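You operate a simulated robot arm through the tools that you are given. There is no shell and no other tool.

The job below is to be done with a simulated robot arm. You get a single attempt, and the scene is never put back.

## Task
Dust the grey panel's patch, stick the brown felt strip on it and roll it down.
Fine: green cloth first; strip lengthwise in the patch's middle; roll till no orange edge shows; cloth and roller back. What is to be rubbed or washed off counts as gone when no trace of it is left.

The check looks at the end state, three seconds after you hand in, the way a careful person would. Anything else that was tipped, shoved, dropped, spilled or broken makes it a failure. Flat cloth is picked up by pressing the open fingertips on it (5 to 10 N) and closing them slowly along it; thin cloth reads only 2 to 8 mm in the jaws.

## Robot
A 6-joint arm with a four-finger gripper, fixed in place. Base frame: the origin is at the foot of the arm, x ahead of it, y to its left, z up; the work surface is at about z = 0.88. Readings come in m, degrees, newtons and seconds.
Its first joint turns from -166.0 to 166.0 degrees. Payload 3.43 kg.
Tool frame: the origin (TCP) lies between the finger pads and is the grasp point; the fingertips stand 0.03 m ahead of it; z points along the fingers, y is the line along which they close. The gripper opens to 0.12 m. The gripper's body begins 0.085 m behind the TCP.
Orientation is that of the tool frame in the base frame, as [roll, pitch, yaw] about the fixed x, y, z axes, in that order (R = Rz(yaw) Ry(pitch) Rx(roll)). With the fingers straight down and closing along the base's y, the tool's x points along the base's -x, its y along +y and its z along -z.

## Interface
- The arm moves only by the tool drive_tool. Its arguments are lists of equal length, an entry for each row: "dp": the shift along the tool's x, y, z in units of 400 mm (1.0 is 400 mm), a list of three; "rotation": the turn, a rotation vector about the tool's x, y, z in units of 180 degrees (1.0 is 180 degrees), a list of three. In form: {"dp": [[dx, dy, dz], ...], "rotation": [[wx, wy, wz], ...]}. A call has 1 to 20 rows; each row is the pose to reach, as a shift and turn from the pose commanded when the call began, along the tool's axes at that moment. "jaw" is the finger opening in m, from 0 to 0.12, set as the call begins (left out, the last holds). A call with a number of a shift or a turn outside -1 to 1 is refused whole. Each row takes 0.2 s and may step no farther than 0.05 m and 8.6 degrees from the row before; otherwise, or with a gripper value out of range, the whole call is refused. Where a pose cannot be reached the arm comes as near as it can. A force on the tool above 90 N (or 10 N above the force at the start of the call, whichever is more), or a blocked arm, ends the call early, and 0.2 s more pass. Each finger halts on what it meets, pressing with about 43 N; the grip force reading is that of the motor and also rises with nothing between the fingers. The clock runs only during rows and for 0.2 s after the last one: add rows that repeat a pose to give the fingers time. The reply holds the time, the measured pose of the TCP, the force on the tool along the base axes, the opening and the grip force, in the units named above and with some noise, with the torque about the TCP (base axes, N m) and any sound that the robot's microphone picked up.
- Cameras (640 x 400 px; columns grow to the right, rows downward): "scene" is fixed at [0.2207, 0.6579, 1.6672]; the picture's right is [-0.80, 0.60, 0.00], its down [0.54, 0.73, -0.42] and it looks along [-0.25, -0.34, -0.91] (base axes); focal length 253 px, centre (320, 200). "wrist" rides on the gripper at [0.072, -0.017, -0.12] in the tool frame; the picture's right is [0.23, 0.97, 0.00], its down [-0.81, 0.19, -0.55] and it looks along [-0.54, 0.13, 0.83] (tool axes); focal length 275 px, centre (320, 200). There is no depth. A picture from a camera that has moved, and an enlarged one, comes with that camera's place and axes in the base frame and with its lens. The place of the scene camera against the robot may be out by one fixed shift of up to 0.025 m in any direction.
- camera(camera): a new picture of that camera. The clock stands still meanwhile.
- close_up(camera, box): a new picture of the part [left, top, right, bottom] of that camera's present view, enlarged. The clock stands still meanwhile.
- close_job(): hands the job in; it is judged then, once.

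Places have to be worked out from the pictures, the camera data and where the tool is seen. Open the gripper and draw the arm clear of the work before you hand the job in, unless the task says otherwise.

The tools are called after "Request:" as name(argument=value, ...) on one line, values as JSON. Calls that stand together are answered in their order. drive_tool: Moves the arm, as the interface text tells. Its arguments: {"type":"object","properties":{"dp":{"type":"array","items":{"type":"array","items":{"type":"number"}}},"rotation":{"type":"array","items":{"type":"array","items":{"type":"number"}}},"jaw":{"type":"number"}},"required":["dp","rotation"]} The other tools are called the same way: camera (camera) takes a picture; close_up (camera, box) takes an enlarged picture of a part of a camera's view; close_job () hands the job in.

At the start:

```text
t: 0.0
ee_pos: [0.0378, 0.444, 1.2901]
tool_rot: [179.9, -0.2, 180.0]
ft_force: [0.2, 0.4, -0.1]
wrist_torque: [-0.02, 0.0, 0.01]
opening: 0.1201
grip_force: 0.1
```

scene: 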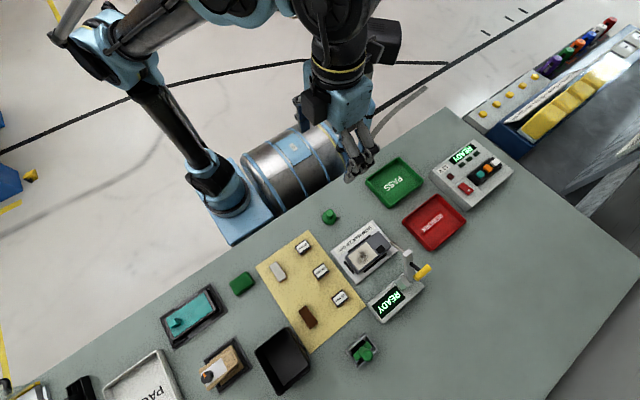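
wrist: 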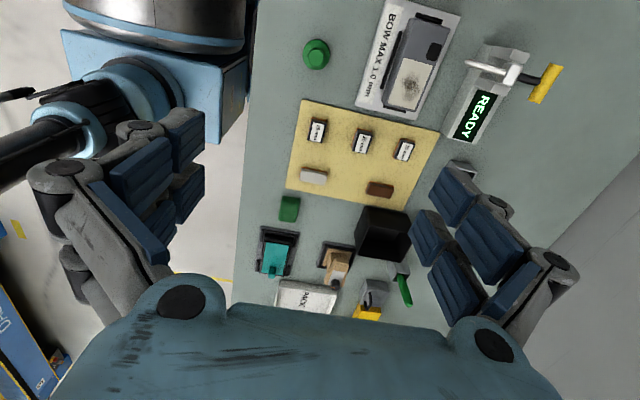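

I'll start by looking more closely at the bench; the scene picture shows a panel, a yellow mat with small items, a cloth and some rollers that I need to identify.

Request:
close_up(camera="scene", box=[300, 130, 520, 270])

Request:
close_up(camera="scene", box=[230, 220, 450, 370])

Request:
close_up(camera="scene", box=[100, 260, 320, 400])

Request:
camera(camera="wrist")

```text
2.86 times, centred on (410, 200) of scene
camera zoom: at [0.2207, 0.6579, 1.6672], right [-0.8, 0.6, 0.0], down [0.54, 0.73, -0.42], along [-0.25, -0.34, -0.91], focal length 724 px, centre (63, 200)
```

zoom: 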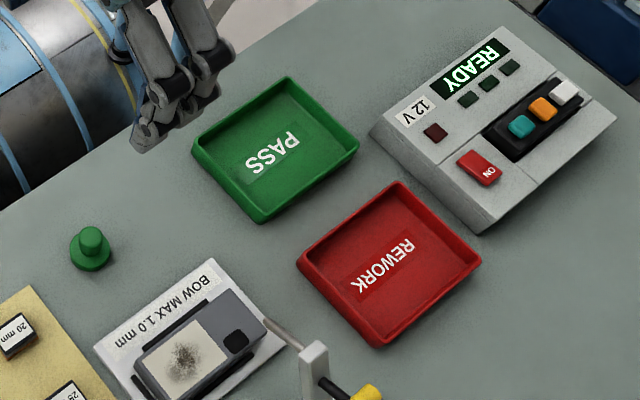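

```text
2.67 times, centred on (340, 295) of scene
camera zoom: at [0.2207, 0.6579, 1.6672], right [-0.8, 0.6, 0.0], down [0.54, 0.73, -0.42], along [-0.25, -0.34, -0.91], focal length 676 px, centre (267, -53)
```

zoom: 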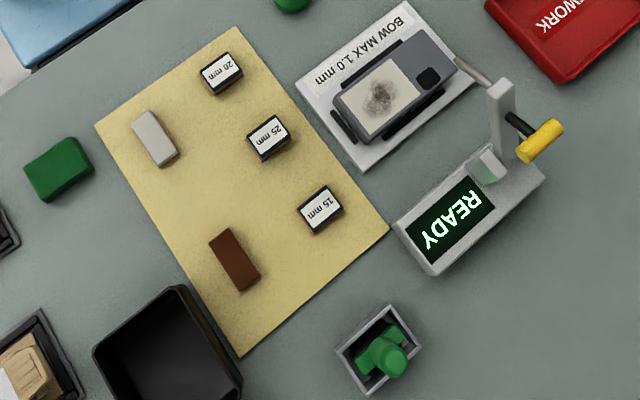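

```text
2.86 times, centred on (210, 330) of scene
camera zoom: at [0.2207, 0.6579, 1.6672], right [-0.8, 0.6, 0.0], down [0.54, 0.73, -0.42], along [-0.25, -0.34, -0.91], focal length 724 px, centre (634, -171)
```

zoom: 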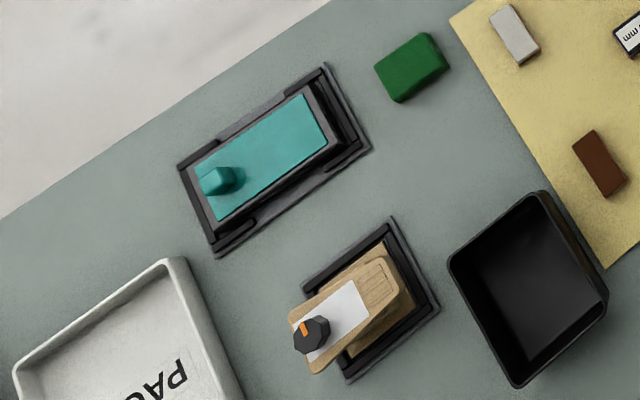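

```text
taken
camera wrist: at [-0.0318, 0.4275, 1.4107], right [-0.23, 0.97, 0.0], down [0.81, 0.19, 0.55], along [0.54, 0.13, -0.83], focal length 275 px, centre (320, 200)
```

wrist: 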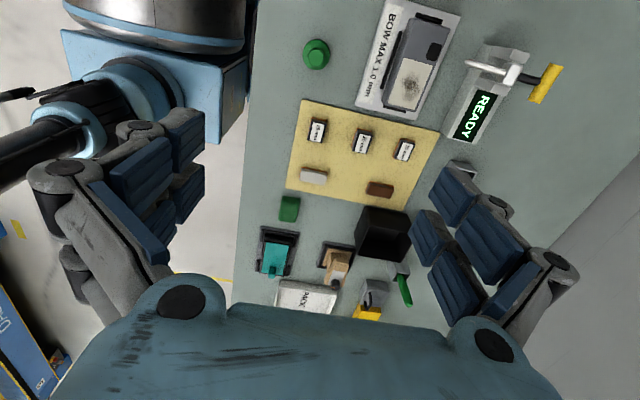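

Wrist and scene views agree to about 1 cm: green block near (0.35, 0.44), grey panel with dusty patch near (0.03, 0.60), brown strip near (0.24, 0.63). I move the tool up-range to look at the panel from closer, staying high (z 1.15).

Request:
drive_tool(dp=[[0.0575, 0.0358, 0.0583], [0.115, 0.0717, 0.1167], [0.1725, 0.1075, 0.175], [0.23, 0.1433, 0.2333], [0.2875, 0.1792, 0.2917], [0.345, 0.215, 0.35], [0.345, 0.215, 0.35]], rotation=[[0, 0, 0], [0, 0, 0], [0, 0, 0], [0, 0, 0], [0, 0, 0], [0, 0, 0], [0, 0, 0]])

```text
t: 1.6
ee_pos: [-0.1146, 0.5296, 1.1505]
tool_rot: [-180.0, 0.6, 180.0]
ft_force: [-0.3, -0.3, -0.2]
wrist_torque: [0.0, 0.0, 0.01]
opening: 0.1199
grip_force: 0.2
```

The tool is above and behind the panel now; I take a wrist picture of it.

Request:
camera(camera="wrist")

Request:
camera(camera="scene")

```text
taken
camera wrist: at [-0.187, 0.5131, 1.2707], right [-0.23, 0.97, 0.0], down [0.8, 0.19, 0.56], along [0.55, 0.13, -0.83], focal length 275 px, centre (320, 200)
```

wrist: 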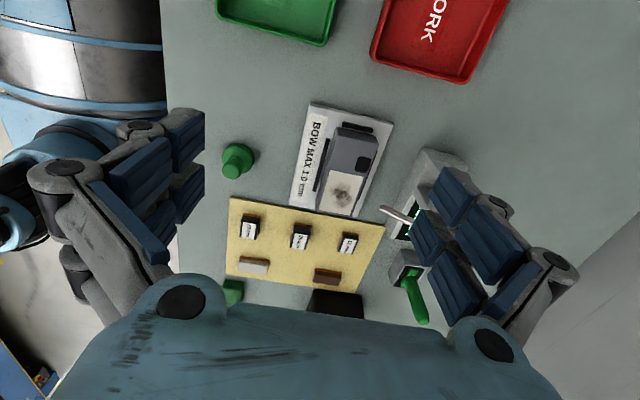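

```text
taken
```

scene: 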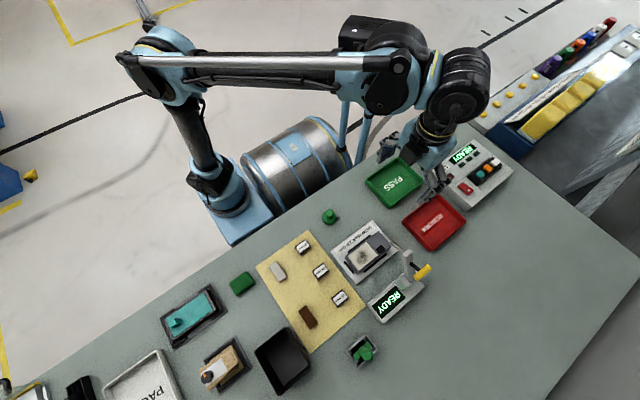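

I zoom in on the panel, the strips and the handle in the wrist view.

Request:
close_up(camera="wrist", box=[280, 90, 420, 220])

Request:
close_up(camera="wrist", box=[210, 190, 400, 320])

Request:
close_up(camera="wrist", box=[370, 140, 480, 340])

Request:
close_up(camera="scene", box=[320, 310, 400, 390])

Request:
close_up(camera="scene", box=[180, 320, 270, 400])

Request:
close_up(camera="scene", box=[0, 330, 190, 400])

```text
3.08 times, centred on (350, 155) of wrist
camera zoom: at [-0.187, 0.5131, 1.2707], right [-0.23, 0.97, 0.0], down [0.8, 0.19, 0.56], along [0.55, 0.13, -0.83], focal length 847 px, centre (228, 338)
```

zoom: 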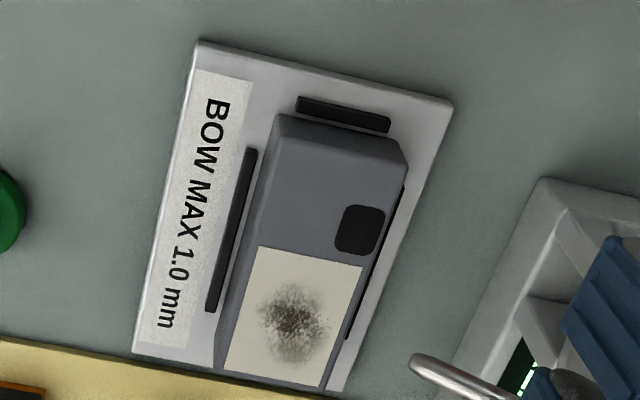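

```text
3.08 times, centred on (305, 255) of wrist
camera zoom: at [-0.187, 0.5131, 1.2707], right [-0.23, 0.97, 0.0], down [0.8, 0.19, 0.56], along [0.55, 0.13, -0.83], focal length 847 px, centre (366, 31)
```

zoom: 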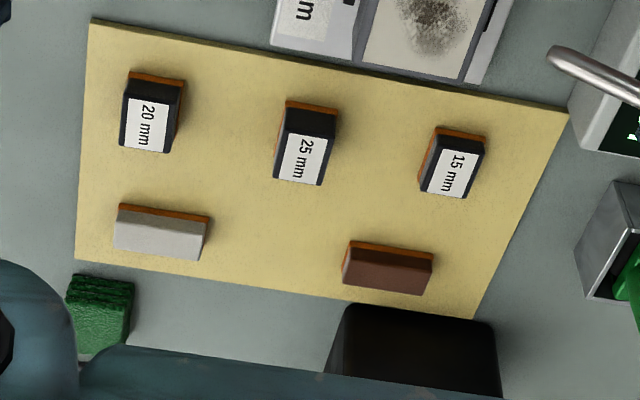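

```text
2.00 times, centred on (425, 240) of wrist
camera zoom: at [-0.187, 0.5131, 1.2707], right [-0.23, 0.97, 0.0], down [0.8, 0.19, 0.56], along [0.55, 0.13, -0.83], focal length 551 px, centre (110, 120)
```

zoom: 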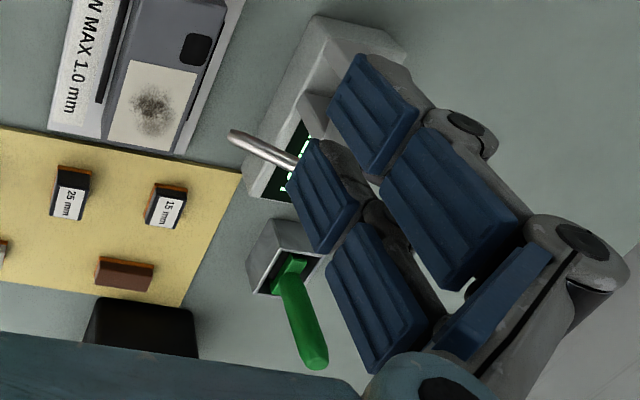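

```text
5.00 times, centred on (360, 350) of scene
camera zoom: at [0.2207, 0.6579, 1.6672], right [-0.8, 0.6, 0.0], down [0.54, 0.73, -0.42], along [-0.25, -0.34, -0.91], focal length 1267 px, centre (120, -550)
```

zoom: 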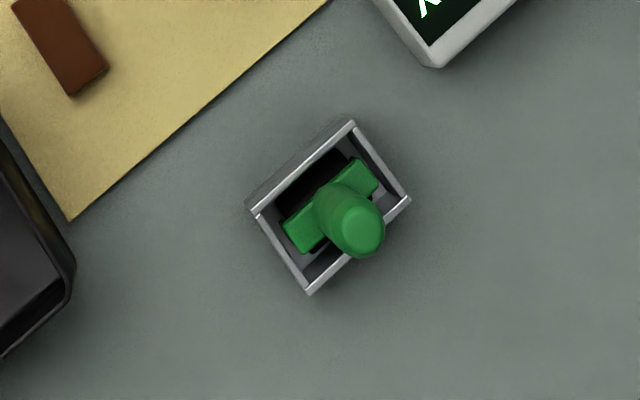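

```text
5.00 times, centred on (225, 360) of scene
camera zoom: at [0.2207, 0.6579, 1.6672], right [-0.8, 0.6, 0.0], down [0.54, 0.73, -0.42], along [-0.25, -0.34, -0.91], focal length 1267 px, centre (795, -600)
```

zoom: 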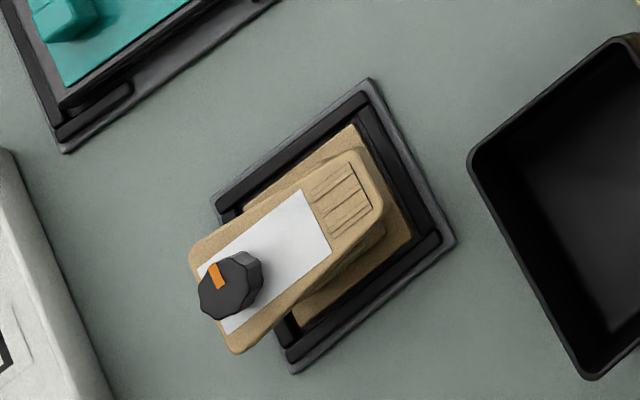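

```text
3.37 times, centred on (95, 365) of scene
camera zoom: at [0.2207, 0.6579, 1.6672], right [-0.8, 0.6, 0.0], down [0.54, 0.73, -0.42], along [-0.25, -0.34, -0.91], focal length 854 px, centre (1078, -356)
```

zoom: 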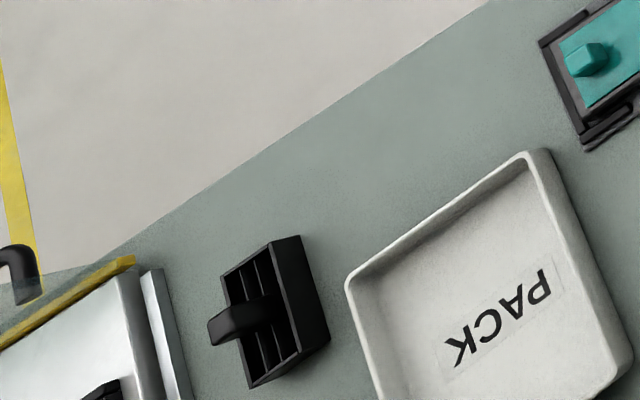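

The green folded cloth, the brown strip (orange adhesive edge visible), the dusty patch and the green roller standing in its grey cradle are all identified. Next I move to look at the cloth from close by.

Request:
drive_tool(dp=[[-0.096, -0.0375, 0.0156], [-0.192, -0.075, 0.0312], [-0.288, -0.1125, 0.0469], [-0.384, -0.15, 0.0625], [-0.48, -0.1875, 0.0781], [-0.576, -0.225, 0.0937], [-0.672, -0.2625, 0.1094], [-0.7675, -0.3, 0.125], [-0.7675, -0.3, 0.125]], rotation=[[0, 0, 0], [0, 0, 0], [0, 0, 0], [0, 0, 0], [0, 0, 0], [0, 0, 0], [0, 0, 0], [0, 0, 0], [0, 0, 0]])

Request:
camera(camera="wrist")

Request:
close_up(camera="wrist", box=[240, 120, 400, 220])

```text
t: 3.6
ee_pos: [0.1974, 0.4072, 1.1003]
tool_rot: [179.9, 0.6, 180.0]
ft_force: [0.1, -0.3, 1.0]
wrist_torque: [0.02, 0.01, 0.0]
opening: 0.1196
grip_force: 0.0
```

```text
taken
camera wrist: at [0.1247, 0.3911, 1.2198], right [-0.23, 0.97, 0.0], down [0.8, 0.19, 0.56], along [0.55, 0.13, -0.83], focal length 275 px, centre (320, 200)
```

wrist: 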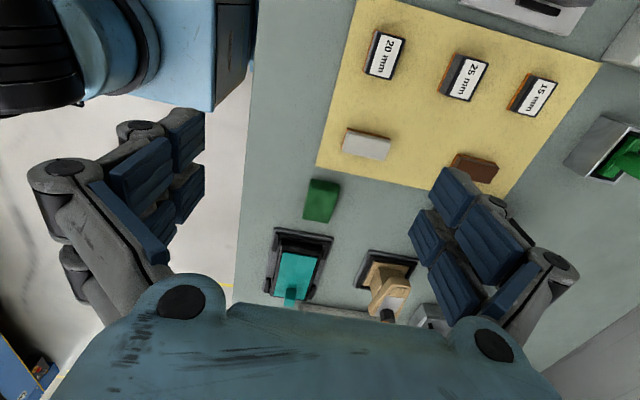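

```text
4.00 times, centred on (320, 170) of wrist
camera zoom: at [0.1247, 0.3911, 1.2198], right [-0.23, 0.97, 0.0], down [0.8, 0.19, 0.56], along [0.55, 0.13, -0.83], focal length 1101 px, centre (320, 320)
```

zoom: 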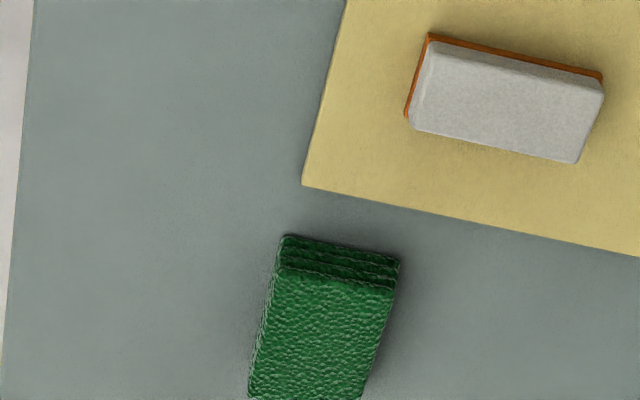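

The cloth is a thick folded pad, so it can be gripped across its narrow width. I zoom in on it and the holders to measure it.

Request:
close_up(camera="wrist", box=[270, 160, 400, 240])

Request:
close_up(camera="wrist", box=[240, 210, 440, 330])

```text
4.92 times, centred on (335, 200) of wrist
camera zoom: at [0.1247, 0.3911, 1.2198], right [-0.23, 0.97, 0.0], down [0.8, 0.19, 0.56], along [0.55, 0.13, -0.83], focal length 1355 px, centre (246, 200)
```

zoom: 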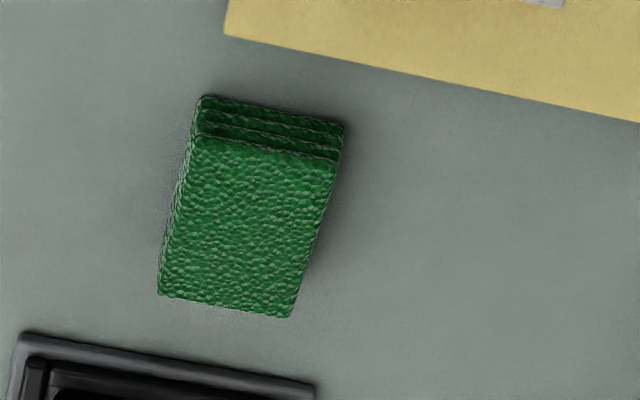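

```text
3.20 times, centred on (340, 270) of wrist
camera zoom: at [0.1247, 0.3911, 1.2198], right [-0.23, 0.97, 0.0], down [0.8, 0.19, 0.56], along [0.55, 0.13, -0.83], focal length 881 px, centre (256, -24)
```

zoom: 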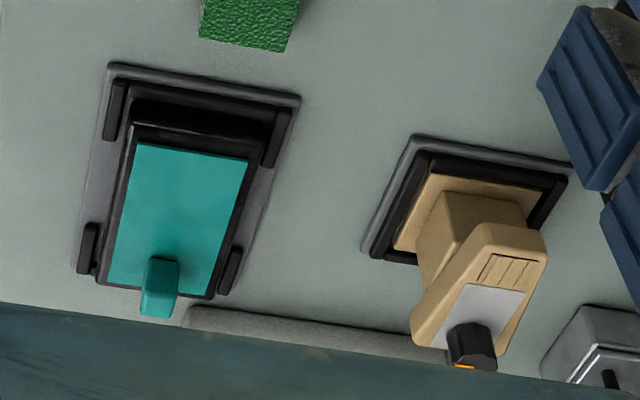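

The cloth measures about x 0.317–0.375, y 0.424–0.465, 20 mm thick, centred at (0.346, 0.444), and lies square to the base axes. I move above it at z 1.0 with the fingers closing along y, then check the measured pose against the command.

Request:
drive_tool(dp=[[-0.0743, 0.0184, 0.05], [-0.1486, 0.0368, 0.1], [-0.2229, 0.0552, 0.15], [-0.2972, 0.0736, 0.2], [-0.3715, 0.092, 0.25], [-0.3715, 0.092, 0.25], [-0.3715, 0.092, 0.25]], rotation=[[0, 0, 0], [0, 0, 0], [0, 0, 0], [0, 0, 0], [0, 0, 0], [0, 0, 0], [0, 0, 0]])

Request:
camera(camera="wrist")

```text
t: 5.2
ee_pos: [0.3428, 0.4475, 1.0041]
tool_rot: [179.9, 0.5, -179.9]
ft_force: [-0.3, -0.1, 0.3]
wrist_torque: [0.03, -0.03, -0.05]
opening: 0.1197
grip_force: 0.1
```

```text
taken
camera wrist: at [0.2708, 0.4318, 1.1238], right [-0.23, 0.97, 0.0], down [0.8, 0.19, 0.56], along [0.55, 0.13, -0.83], focal length 275 px, centre (320, 200)
```

wrist: 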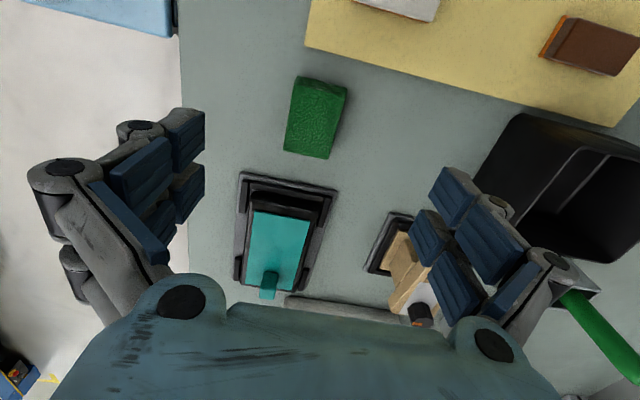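

Measured pose is a few mm off the command; I hold still a moment to see whether it is lag or a steady offset.

Request:
drive_tool(dp=[[0, 0, 0], [0, 0, 0], [0, 0, 0]], rotation=[[0, 0, 0], [0, 0, 0], [0, 0, 0]])

Request:
close_up(camera="wrist", box=[260, 60, 380, 170])

```text
t: 6.0
ee_pos: [0.3417, 0.4485, 1.0044]
tool_rot: [179.9, 0.6, -179.9]
ft_force: [0.3, -0.2, 0.4]
wrist_torque: [-0.02, -0.03, -0.01]
opening: 0.1198
grip_force: 0.1
```

```text
3.64 times, centred on (320, 115) of wrist
camera zoom: at [0.2706, 0.4318, 1.1239], right [-0.23, 0.97, 0.0], down [0.8, 0.19, 0.56], along [0.55, 0.13, -0.83], focal length 1001 px, centre (320, 509)
```

zoom: 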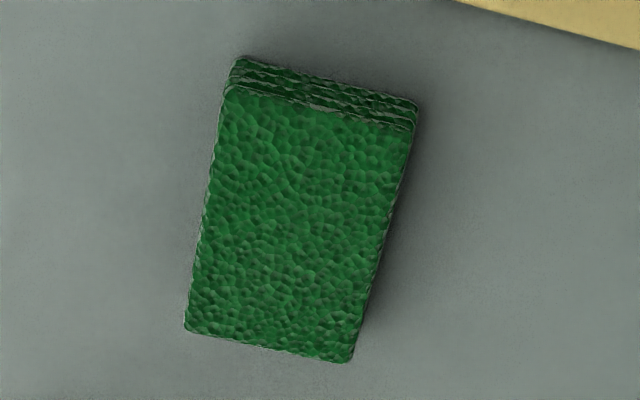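

Steady reading is (0.342, 0.448, 1.004); refined cloth centre is (0.347, 0.444), top at z 0.90. I descend straight onto it with the jaws at 80 mm so the fingertips stop about 9 mm above the table.

Request:
drive_tool(dp=[[-0.0125, -0.01, 0.0], [-0.0125, -0.01, 0.0], [-0.0125, -0.01, 0.05], [-0.0125, -0.01, 0.1], [-0.0125, -0.01, 0.14], [-0.0125, -0.01, 0.18], [-0.0125, -0.01, 0.2], [-0.0125, -0.01, 0.2125], [-0.0125, -0.01, 0.2125]], rotation=[[0, 0, 0], [0, 0, 0], [0, 0, 0], [0, 0, 0], [0, 0, 0], [0, 0, 0], [0, 0, 0], [0, 0, 0], [0, 0, 0]], jaw=0.08)

Request:
camera(camera="wrist")

```text
t: 8.0
ee_pos: [0.3514, 0.4451, 0.9172]
tool_rot: [179.9, 0.6, -179.9]
ft_force: [-0.9, -0.1, 0.9]
wrist_torque: [-0.02, -0.02, -0.04]
opening: 0.0802
grip_force: 0.1
```

```text
taken
camera wrist: at [0.279, 0.4271, 1.0378], right [-0.23, 0.97, 0.0], down [0.8, 0.19, 0.56], along [0.55, 0.13, -0.83], focal length 275 px, centre (320, 200)
```

wrist: 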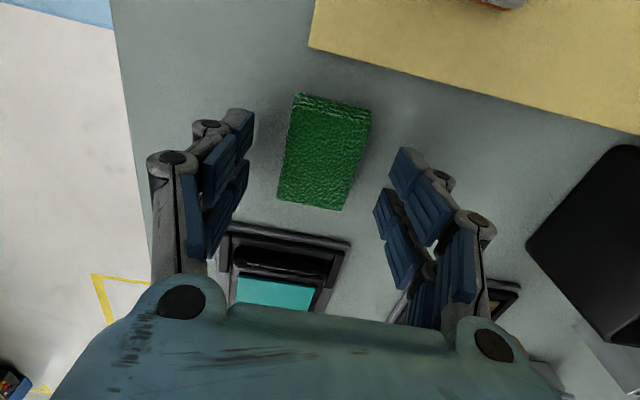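

The fingers straddle the pad with clearance on both sides and no contact force. I close to 34 mm to squeeze the pad.

Request:
drive_tool(dp=[[0, 0, 0], [0, 0, 0], [0, 0, 0]], rotation=[[0, 0, 0], [0, 0, 0], [0, 0, 0]], jaw=0.034)

```text
t: 8.8
ee_pos: [0.3498, 0.4431, 0.9184]
tool_rot: [179.9, 0.5, 180.0]
ft_force: [0.4, 0.9, 5.7]
wrist_torque: [-0.03, 0.04, 0.0]
opening: 0.0429
grip_force: 42.8
```

The pad stops the fingers at 43 mm with full grip force. I lift it slowly and look.

Request:
drive_tool(dp=[[0, 0, -0.02], [0, 0, -0.06], [0, 0, -0.12], [0, 0, -0.2], [0, 0, -0.28], [0, 0, -0.28]], rotation=[[0, 0, 0], [0, 0, 0], [0, 0, 0], [0, 0, 0], [0, 0, 0], [0, 0, 0]])

Request:
camera(camera="wrist")

Request:
close_up(camera="scene", box=[200, 220, 320, 320])

```text
t: 10.2
ee_pos: [0.349, 0.4416, 1.0284]
tool_rot: [179.9, 0.6, 180.0]
ft_force: [0.3, -0.2, -1.2]
wrist_torque: [0.01, 0.0, 0.0]
opening: 0.0429
grip_force: 42.3
```

```text
taken
camera wrist: at [0.2771, 0.4255, 1.1489], right [-0.23, 0.97, 0.0], down [0.8, 0.19, 0.56], along [0.55, 0.13, -0.83], focal length 275 px, centre (320, 200)
```

wrist: 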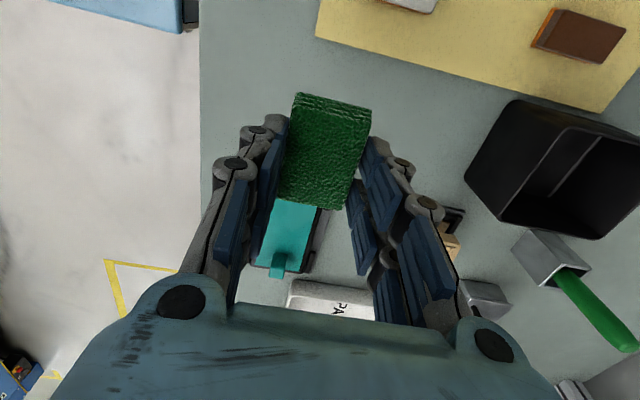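

```text
4.00 times, centred on (260, 270) of scene
camera zoom: at [0.2207, 0.6579, 1.6672], right [-0.8, 0.6, 0.0], down [0.54, 0.73, -0.42], along [-0.25, -0.34, -0.91], focal length 1014 px, centre (560, -80)
```

zoom: 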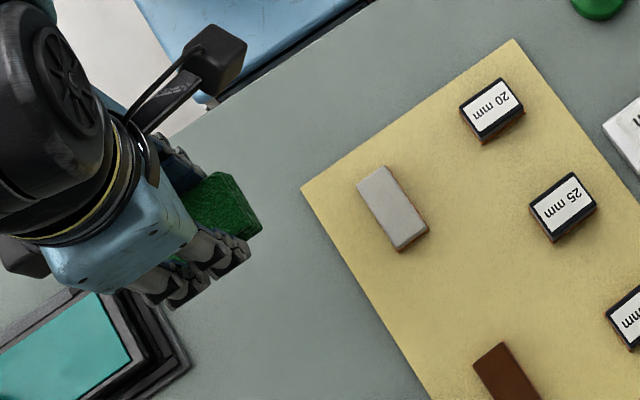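

The pad is held firmly, its bottom about 38 mm below the TCP. The silver rod of the READY machine seems to stick out over the panel at roughly z 1.03, so before going there I examine that machine closely.

Request:
close_up(camera="scene", box=[325, 205, 445, 325])

Request:
close_up(camera="scene", box=[380, 235, 440, 295])

```text
3.33 times, centred on (385, 265) of scene
camera zoom: at [0.2207, 0.6579, 1.6672], right [-0.8, 0.6, 0.0], down [0.54, 0.73, -0.42], along [-0.25, -0.34, -0.91], focal length 845 px, centre (103, -17)
```

zoom: 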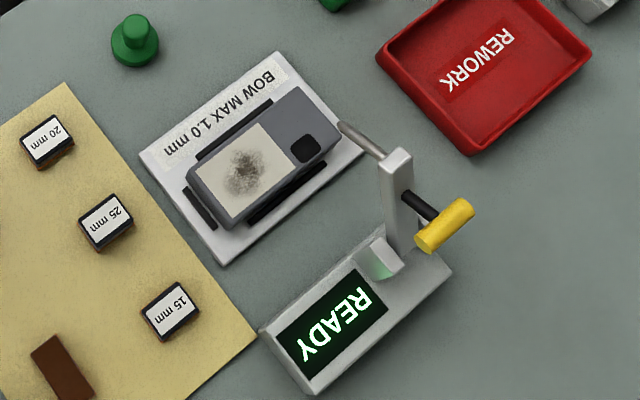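

```text
6.67 times, centred on (410, 265) of scene
camera zoom: at [0.2207, 0.6579, 1.6672], right [-0.8, 0.6, 0.0], down [0.54, 0.73, -0.42], along [-0.25, -0.34, -0.91], focal length 1689 px, centre (-280, -233)
```

zoom: 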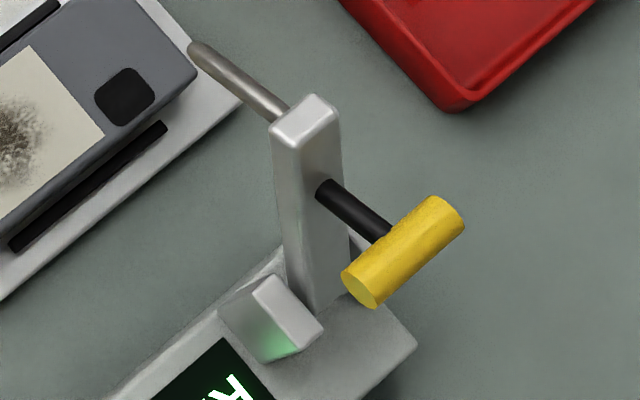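

The rod tip sits at about (-0.027, 0.622, 1.02): just beyond the patch end, so I keep the fingers at x > 0.0 near it. I carry the cloth at constant height to above the patch centre (0.037, 0.597).

Request:
drive_tool(dp=[[0.0975, 0.0486, 0], [0.195, 0.0971, 0], [0.2925, 0.1457, 0], [0.39, 0.1942, 0], [0.4875, 0.2428, 0], [0.585, 0.2914, 0], [0.6825, 0.3399, 0], [0.78, 0.3885, 0], [0.78, 0.3885, 0], [0.78, 0.3885, 0]], rotation=[[0, 0, 0], [0, 0, 0], [0, 0, 0], [0, 0, 0], [0, 0, 0], [0, 0, 0], [0, 0, 0], [0, 0, 0], [0, 0, 0], [0, 0, 0]])

Request:
camera(camera="wrist")

Request:
camera(camera="scene")

```text
t: 12.4
ee_pos: [0.0402, 0.5984, 1.0315]
tool_rot: [179.9, 0.6, -180.0]
ft_force: [-0.1, -0.2, -0.2]
wrist_torque: [0.0, -0.02, -0.01]
opening: 0.0427
grip_force: 42.9
```

```text
taken
camera wrist: at [-0.0322, 0.5828, 1.1508], right [-0.23, 0.97, 0.0], down [0.8, 0.19, 0.56], along [0.55, 0.13, -0.83], focal length 275 px, centre (320, 200)
```

wrist: 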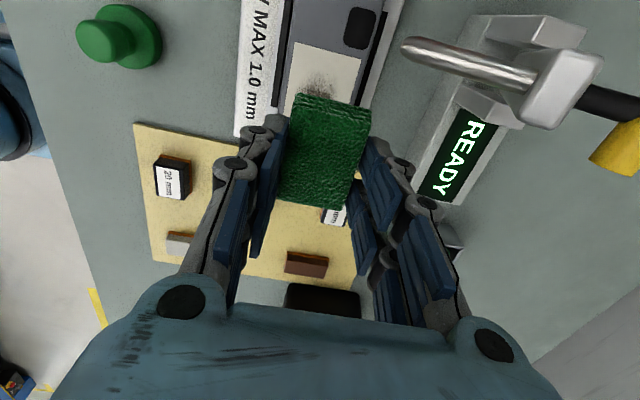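

```text
taken
```

scene: 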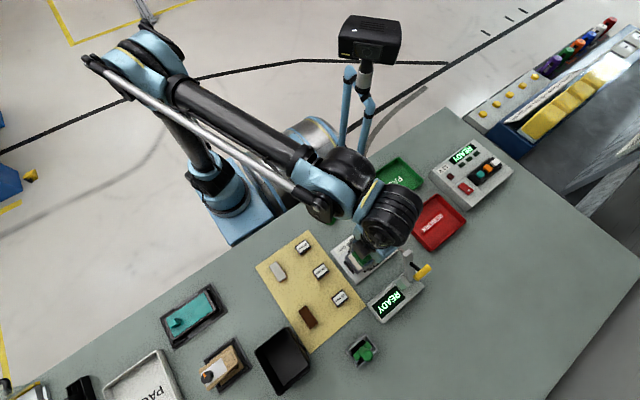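

The pad is above the patch; the rod is well to the right. I zoom in on the near patch edge to refine its place and height before descending.

Request:
close_up(camera="wrist", box=[230, 0, 430, 125])

Request:
close_up(camera="scene", box=[325, 215, 425, 290])

```text
3.20 times, centred on (330, 62) of wrist
camera zoom: at [-0.0322, 0.5828, 1.1508], right [-0.23, 0.97, 0.0], down [0.8, 0.19, 0.56], along [0.55, 0.13, -0.83], focal length 881 px, centre (288, 640)
```

zoom: 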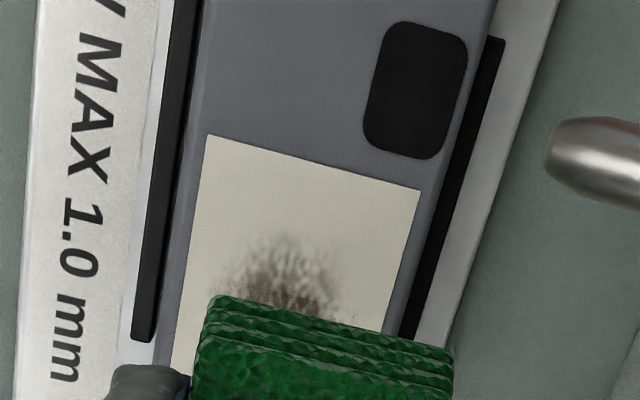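

```text
5.33 times, centred on (375, 252) of scene
camera zoom: at [0.2207, 0.6579, 1.6672], right [-0.8, 0.6, 0.0], down [0.54, 0.73, -0.42], along [-0.25, -0.34, -0.91], focal length 1352 px, centre (27, -80)
```

zoom: 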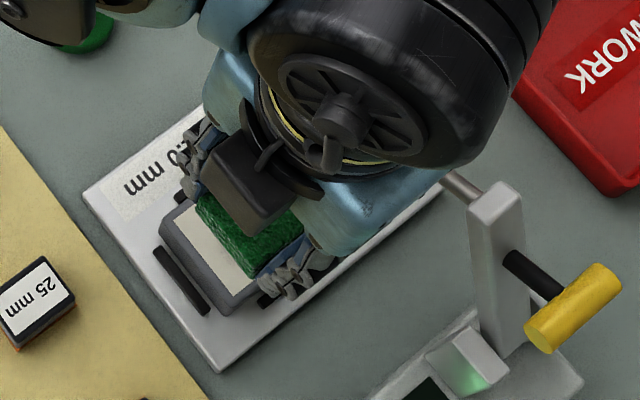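

The near patch edge is at x ≈ -0.010, y 0.569–0.620, panel top about z 0.92. I centre the pad on the patch and descend to TCP z 0.97, just short of contact.

Request:
drive_tool(dp=[[0.025, -0.01, 0.0], [0.025, -0.01, 0.04], [0.025, -0.01, 0.08], [0.025, -0.01, 0.12], [0.025, -0.01, 0.14], [0.025, -0.01, 0.154], [0.025, -0.01, 0.154]], rotation=[[0, 0, 0], [0, 0, 0], [0, 0, 0], [0, 0, 0], [0, 0, 0], [0, 0, 0], [0, 0, 0]])

Request:
close_up(camera="wrist", box=[230, 0, 430, 125])

Request:
close_up(camera="scene", box=[325, 215, 425, 290])

```text
t: 14.0
ee_pos: [0.0293, 0.595, 0.9667]
tool_rot: [179.8, 0.6, 180.0]
ft_force: [0.0, 0.4, -0.9]
wrist_torque: [0.02, 0.02, 0.0]
opening: 0.0428
grip_force: 42.7
```

```text
3.20 times, centred on (330, 62) of wrist
camera zoom: at [-0.044, 0.5783, 1.086], right [-0.23, 0.97, 0.0], down [0.8, 0.19, 0.56], along [0.55, 0.13, -0.83], focal length 881 px, centre (288, 640)
```

zoom: 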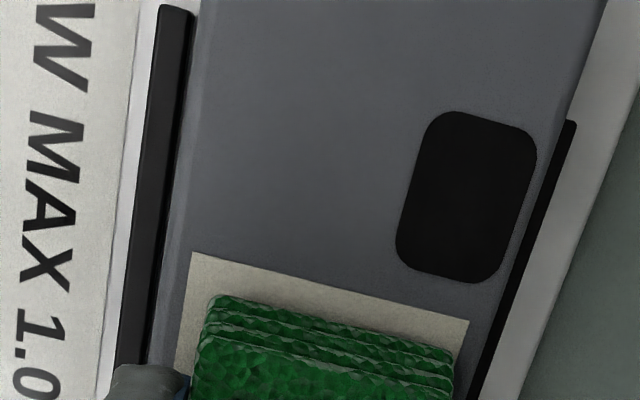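

```text
5.33 times, centred on (375, 252) of scene
camera zoom: at [0.2207, 0.6579, 1.6672], right [-0.8, 0.6, 0.0], down [0.54, 0.73, -0.42], along [-0.25, -0.34, -0.91], focal length 1352 px, centre (27, -80)
```

zoom: 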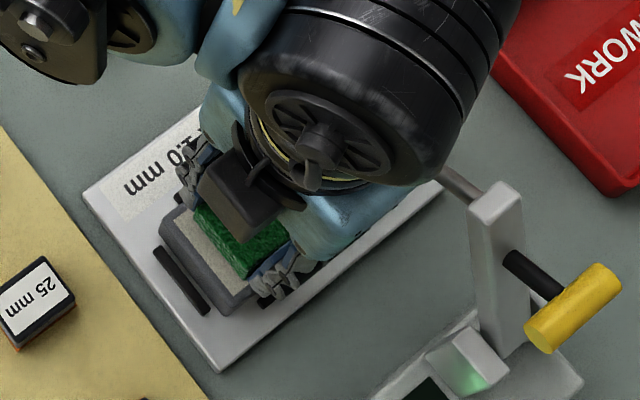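

Triangulating the patch edge from both heights gives panel top z ≈ 0.923, so contact should come near TCP z 0.961. I go down in small steps watching the force.

Request:
drive_tool(dp=[[0, 0, 0.004], [0, 0, 0.008], [0, 0, 0.011], [0, 0, 0.011]], rotation=[[0, 0, 0], [0, 0, 0], [0, 0, 0], [0, 0, 0]])

```text
t: 15.0
ee_pos: [0.0287, 0.5938, 0.9621]
tool_rot: [179.8, 0.6, 180.0]
ft_force: [3.4, 3.3, 23.0]
wrist_torque: [0.04, 0.08, -0.04]
opening: 0.0429
grip_force: 42.8
```

Contact came a bit early with 23 N, more than I want. I back off a little to lighten the pressure.

Request:
drive_tool(dp=[[0, 0, -0.003], [0, 0, -0.004], [0, 0, -0.004]], rotation=[[0, 0, 0], [0, 0, 0], [0, 0, 0]])

```text
t: 15.8
ee_pos: [0.0278, 0.5944, 0.9632]
tool_rot: [179.9, 0.6, 179.9]
ft_force: [0.6, -0.7, 0.0]
wrist_torque: [-0.05, -0.03, 0.01]
opening: 0.0428
grip_force: 43.3
```

The force dropped to zero within 1.6 mm. I step down 0.8 mm to find a light pressure.

Request:
drive_tool(dp=[[0, 0, 0.001], [0, 0, 0.002], [0, 0, 0.002]], rotation=[[0, 0, 0], [0, 0, 0], [0, 0, 0]])

```text
t: 16.6
ee_pos: [0.028, 0.5937, 0.9628]
tool_rot: [179.9, 0.6, -179.9]
ft_force: [-0.3, 0.0, -1.0]
wrist_torque: [0.03, -0.03, 0.0]
opening: 0.0427
grip_force: 43.4
```

Still no contact; another half millimetre.

Request:
drive_tool(dp=[[0, 0, 0.0006], [0, 0, 0.0012], [0, 0, 0.0012]], rotation=[[0, 0, 0], [0, 0, 0], [0, 0, 0]])

```text
t: 17.4
ee_pos: [0.0292, 0.5927, 0.9612]
tool_rot: [179.9, 0.6, 179.9]
ft_force: [3.3, -1.0, 10.7]
wrist_torque: [-0.09, 0.03, 0.0]
opening: 0.0426
grip_force: 42.9
```

Now about 10 N of contact, a sensible rubbing pressure. I rub back and forth along x by ±12 mm and look at how the force behaves.

Request:
drive_tool(dp=[[0.015, 0, 0], [0.03, 0, 0], [0.015, 0, 0], [0, 0, 0], [-0.015, 0, 0], [-0.03, 0, 0], [-0.015, 0, 0], [0, 0, 0], [0.015, 0, 0], [0.03, 0, 0], [0.015, 0, 0], [0, 0, 0], [-0.015, 0, 0], [-0.03, 0, 0], [-0.015, 0, 0], [0, 0, 0]], rotation=[[0, 0, 0], [0, 0, 0], [0, 0, 0], [0, 0, 0], [0, 0, 0], [0, 0, 0], [0, 0, 0], [0, 0, 0], [0, 0, 0], [0, 0, 0], [0, 0, 0], [0, 0, 0], [0, 0, 0], [0, 0, 0], [0, 0, 0], [0, 0, 0]])

Request:
camera(camera="wrist")

Request:
close_up(camera="scene", box=[325, 215, 425, 290])

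```text
t: 20.8
ee_pos: [0.0292, 0.593, 0.962]
tool_rot: [179.9, 0.7, -179.9]
ft_force: [11.6, 1.6, 26.2]
wrist_torque: [-0.02, -0.28, -0.03]
opening: 0.0431
grip_force: 43.4
```

```text
taken
camera wrist: at [-0.0436, 0.5772, 1.0817], right [-0.23, 0.97, 0.0], down [0.8, 0.19, 0.56], along [0.55, 0.13, -0.83], focal length 275 px, centre (320, 200)
```

wrist: 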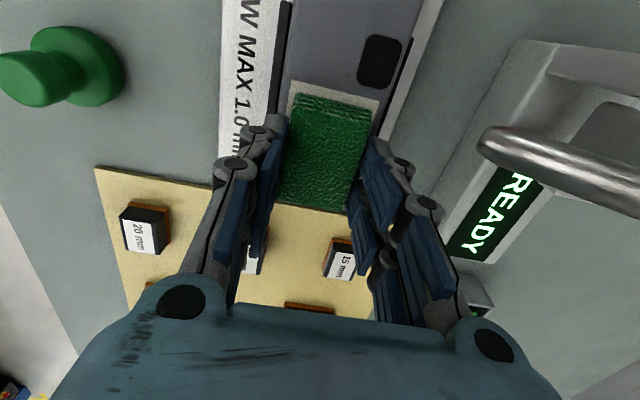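

```text
5.33 times, centred on (375, 252) of scene
camera zoom: at [0.2207, 0.6579, 1.6672], right [-0.8, 0.6, 0.0], down [0.54, 0.73, -0.42], along [-0.25, -0.34, -0.91], focal length 1352 px, centre (27, -80)
```

zoom: 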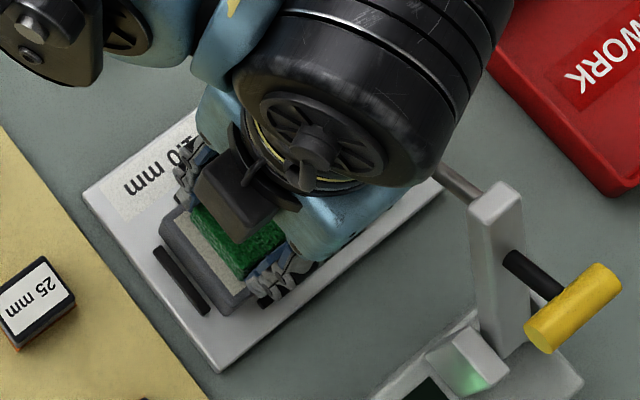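

Force has risen to 26 N during rubbing, so I lift 0.4 mm and rub again with small loops in x and y to cover the patch's whole width.

Request:
drive_tool(dp=[[0, 0.006, -0.001], [0.015, 0.012, -0.001], [0.03, 0.012, -0.001], [0.015, 0.012, -0.001], [0, 0.012, -0.001], [-0.015, 0.012, -0.001], [-0.03, 0.012, -0.001], [-0.03, 0, -0.001], [-0.03, -0.012, -0.001], [-0.015, -0.012, -0.001], [0, -0.012, -0.001], [0.015, -0.012, -0.001], [0.03, -0.012, -0.001], [0.03, 0, -0.001], [0.015, 0, -0.001], [0, 0, -0.001]], rotation=[[0, 0, 0], [0, 0, 0], [0, 0, 0], [0, 0, 0], [0, 0, 0], [0, 0, 0], [0, 0, 0], [0, 0, 0], [0, 0, 0], [0, 0, 0], [0, 0, 0], [0, 0, 0], [0, 0, 0], [0, 0, 0], [0, 0, 0], [0, 0, 0]])

```text
t: 24.2
ee_pos: [0.0268, 0.5948, 0.9632]
tool_rot: [179.9, 0.6, -180.0]
ft_force: [-0.2, -0.9, -1.1]
wrist_torque: [-0.02, 0.02, -0.03]
opening: 0.0427
grip_force: 43.1
```

Contact is now zero again. I lift and step back toward +x so the wrist camera can see the patch in front of the cloth.

Request:
drive_tool(dp=[[0, 0, -0.04], [0, 0, -0.1], [-0.05, 0, -0.16], [-0.1, 0, -0.17], [-0.1, 0, -0.17]], rotation=[[0, 0, 0], [0, 0, 0], [0, 0, 0], [0, 0, 0], [0, 0, 0]])

Request:
close_up(camera="wrist", box=[230, 0, 430, 125])

Request:
camera(camera="wrist")

```text
t: 25.4
ee_pos: [0.066, 0.592, 1.0308]
tool_rot: [179.9, 0.6, -180.0]
ft_force: [0.5, -0.6, -0.2]
wrist_torque: [0.03, 0.0, 0.02]
opening: 0.0429
grip_force: 43.1
```

```text
3.20 times, centred on (330, 62) of wrist
camera zoom: at [-0.007, 0.5757, 1.1512], right [-0.23, 0.97, 0.0], down [0.8, 0.19, 0.56], along [0.55, 0.13, -0.83], focal length 881 px, centre (288, 640)
```

zoom: 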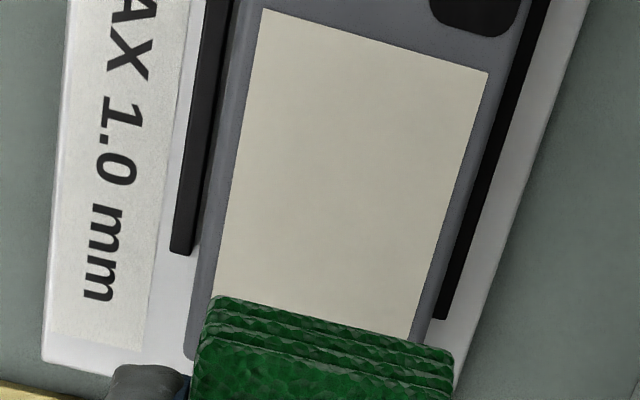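

```text
taken
camera wrist: at [-0.007, 0.5757, 1.1512], right [-0.23, 0.97, 0.0], down [0.8, 0.19, 0.56], along [0.55, 0.13, -0.83], focal length 275 px, centre (320, 200)
```

wrist: 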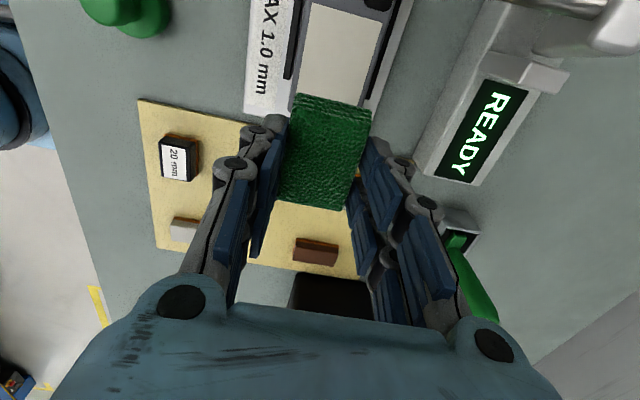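

The visible part of the patch is spotless. I check the rest, hidden by the cloth, via the scene camera.

Request:
close_up(camera="scene", box=[325, 215, 425, 290])

```text
5.33 times, centred on (375, 252) of scene
camera zoom: at [0.2207, 0.6579, 1.6672], right [-0.8, 0.6, 0.0], down [0.54, 0.73, -0.42], along [-0.25, -0.34, -0.91], focal length 1352 px, centre (27, -80)
```

zoom: 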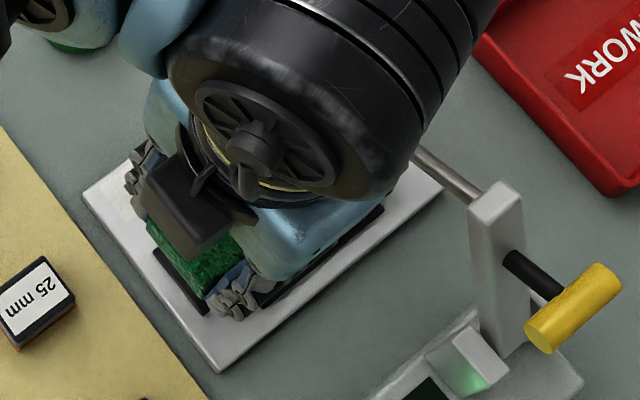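

The arm hides it, so I step aside toward the base with the cloth still in hand to get a clear view of the whole patch.

Request:
drive_tool(dp=[[-0.03, -0.0875, -0.03], [-0.0625, -0.175, -0.06], [-0.095, -0.2625, -0.075], [-0.125, -0.35, -0.075], [-0.125, -0.35, -0.075]], rotation=[[0, 0, 0], [0, 0, 0], [0, 0, 0], [0, 0, 0], [0, 0, 0]])

Request:
camera(camera="wrist")

Request:
close_up(camera="scene", box=[325, 205, 425, 280])

```text
t: 26.6
ee_pos: [0.1165, 0.4538, 1.0613]
tool_rot: [179.9, 0.6, 179.9]
ft_force: [-0.7, 0.3, -0.7]
wrist_torque: [-0.02, 0.01, -0.01]
opening: 0.0428
grip_force: 42.7
```

```text
taken
camera wrist: at [0.0448, 0.4374, 1.1811], right [-0.23, 0.97, 0.0], down [0.8, 0.19, 0.56], along [0.55, 0.13, -0.83], focal length 275 px, centre (320, 200)
```

wrist: 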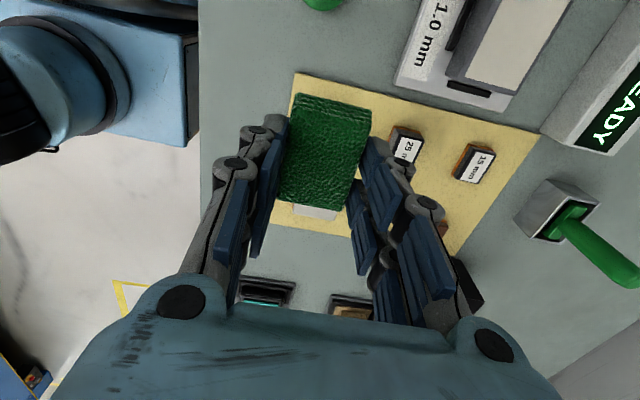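

```text
5.33 times, centred on (375, 242) of scene
camera zoom: at [0.2207, 0.6579, 1.6672], right [-0.8, 0.6, 0.0], down [0.54, 0.73, -0.42], along [-0.25, -0.34, -0.91], focal length 1352 px, centre (27, -27)
```

zoom: 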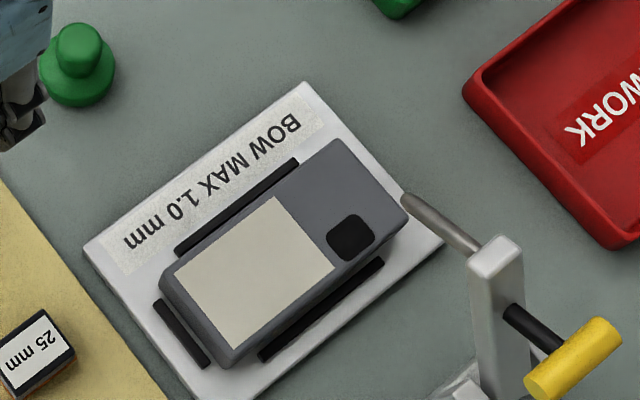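

The patch looks entirely clean. I zoom in hard on it to be sure no trace is left before returning the cloth.

Request:
close_up(camera="scene", box=[350, 235, 395, 275])

Request:
close_up(camera="wrist", box=[400, 0, 580, 110])

```text
10.00 times, centred on (372, 255) of scene
camera zoom: at [0.2207, 0.6579, 1.6672], right [-0.8, 0.6, 0.0], down [0.54, 0.73, -0.42], along [-0.25, -0.34, -0.91], focal length 2534 px, centre (-205, -350)
```

zoom: 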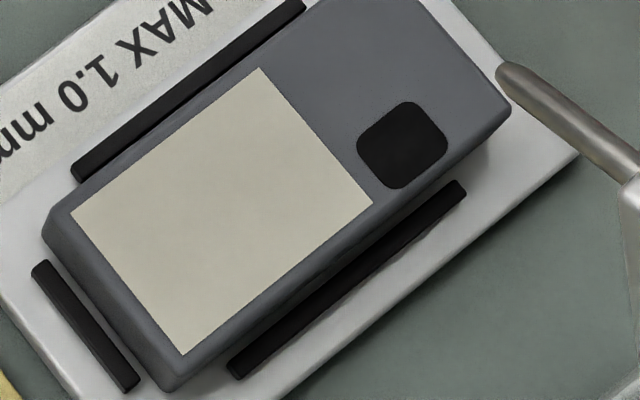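

```text
3.56 times, centred on (490, 55) of wrist
camera zoom: at [0.0448, 0.4374, 1.1811], right [-0.23, 0.97, 0.0], down [0.8, 0.19, 0.56], along [0.55, 0.13, -0.83], focal length 979 px, centre (-284, 716)
```

zoom: 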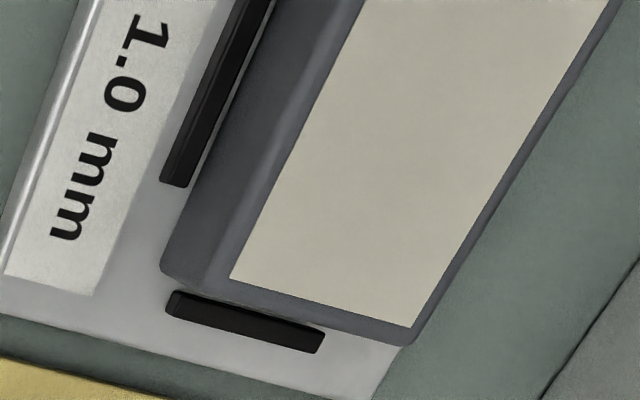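

The patch is entirely clean (x -0.010…0.062, y 0.570…0.620, centre (0.0257, 0.5947)). I carry the cloth back to above its original spot.

Request:
drive_tool(dp=[[-0.1, -0.0045, 0.0], [-0.2, -0.009, 0.0], [-0.3, -0.0135, 0.03], [-0.4, -0.018, 0.06], [-0.5, -0.0225, 0.1], [-0.584, -0.027, 0.15], [-0.584, -0.027, 0.15], [-0.584, -0.027, 0.15]], rotation=[[0, 0, 0], [0, 0, 0], [0, 0, 0], [0, 0, 0], [0, 0, 0], [0, 0, 0], [0, 0, 0], [0, 0, 0]])

```text
t: 28.4
ee_pos: [0.3512, 0.4454, 1.0053]
tool_rot: [179.9, 0.6, 180.0]
ft_force: [-0.1, 0.4, -0.8]
wrist_torque: [0.03, 0.0, 0.02]
opening: 0.0428
grip_force: 43.0
```

I'm within 2 mm of the grasp spot. I descend to about 1 mm above the height where it was picked up.

Request:
drive_tool(dp=[[0.004, -0.0015, 0.05], [0.004, -0.0015, 0.1], [0.004, -0.0015, 0.14], [0.004, -0.0015, 0.17], [0.004, -0.0015, 0.19], [0.004, -0.0015, 0.203], [0.004, -0.0015, 0.2085], [0.004, -0.0015, 0.2085]], rotation=[[0, 0, 0], [0, 0, 0], [0, 0, 0], [0, 0, 0], [0, 0, 0], [0, 0, 0], [0, 0, 0], [0, 0, 0]])

```text
t: 30.2
ee_pos: [0.3496, 0.4437, 0.9207]
tool_rot: [179.9, 0.6, -179.9]
ft_force: [-0.7, 0.2, -0.5]
wrist_torque: [-0.01, -0.02, 0.02]
opening: 0.0429
grip_force: 42.8
```

No contact yet; I lower another 1.2 mm to let the pad touch the table.

Request:
drive_tool(dp=[[0, 0, 0.0015], [0, 0, 0.003], [0, 0, 0.003]], rotation=[[0, 0, 0], [0, 0, 0], [0, 0, 0]])

```text
t: 31.0
ee_pos: [0.3507, 0.4437, 0.9196]
tool_rot: [179.9, 0.5, 180.0]
ft_force: [0.5, 0.4, -0.1]
wrist_torque: [0.0, 0.0, 0.02]
opening: 0.0429
grip_force: 42.8
```

Still free; another 0.6 mm.

Request:
drive_tool(dp=[[0, 0, 0.0008], [0, 0, 0.0015], [0, 0, 0.0015]], rotation=[[0, 0, 0], [0, 0, 0], [0, 0, 0]])

```text
t: 31.8
ee_pos: [0.3511, 0.4429, 0.9184]
tool_rot: [179.9, 0.6, 179.9]
ft_force: [-0.1, 0.1, 0.0]
wrist_torque: [-0.01, -0.05, 0.01]
opening: 0.043
grip_force: 42.7
```

No contact yet, so the pad may have slid up slightly in the grip while rubbing. One more small step down.

Request:
drive_tool(dp=[[0, 0, 0.001], [0, 0, 0.002], [0, 0, 0.002]], rotation=[[0, 0, 0], [0, 0, 0], [0, 0, 0]])

```text
t: 32.6
ee_pos: [0.3505, 0.4434, 0.9181]
tool_rot: [180.0, 0.6, 180.0]
ft_force: [-0.1, 0.0, 0.6]
wrist_torque: [-0.02, -0.01, 0.04]
opening: 0.0429
grip_force: 43.4
```

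Request:
drive_tool(dp=[[0, 0, 0.001], [0, 0, 0.002], [0, 0, 0.002]], rotation=[[0, 0, 0], [0, 0, 0], [0, 0, 0]])

```text
t: 33.4
ee_pos: [0.3489, 0.443, 0.9167]
tool_rot: [179.9, 0.6, 179.9]
ft_force: [3.8, 9.2, 46.1]
wrist_torque: [0.22, 0.07, -0.06]
opening: 0.0429
grip_force: 43.1
```

Firm table contact (46 N), so the pad is down. I ease up 0.8 mm and open the fingers to 80 mm.

Request:
drive_tool(dp=[[0, 0, -0.001], [0, 0, -0.002], [0, 0, -0.002]], rotation=[[0, 0, 0], [0, 0, 0], [0, 0, 0]])

Request:
drive_tool(dp=[[0, 0, 0], [0, 0, 0], [0, 0, 0]], rotation=[[0, 0, 0], [0, 0, 0], [0, 0, 0]], jaw=0.08)

```text
t: 34.2
ee_pos: [0.3497, 0.442, 0.9166]
tool_rot: [179.9, 0.8, 179.9]
ft_force: [3.5, 6.0, 40.8]
wrist_torque: [0.25, -0.08, -0.04]
opening: 0.0426
grip_force: 43.6
```

```text
t: 35.0
ee_pos: [0.3499, 0.4423, 0.9159]
tool_rot: [179.9, 0.6, -179.9]
ft_force: [0.1, -0.2, 0.5]
wrist_torque: [0.02, -0.02, 0.03]
opening: 0.0801
grip_force: 0.1
```

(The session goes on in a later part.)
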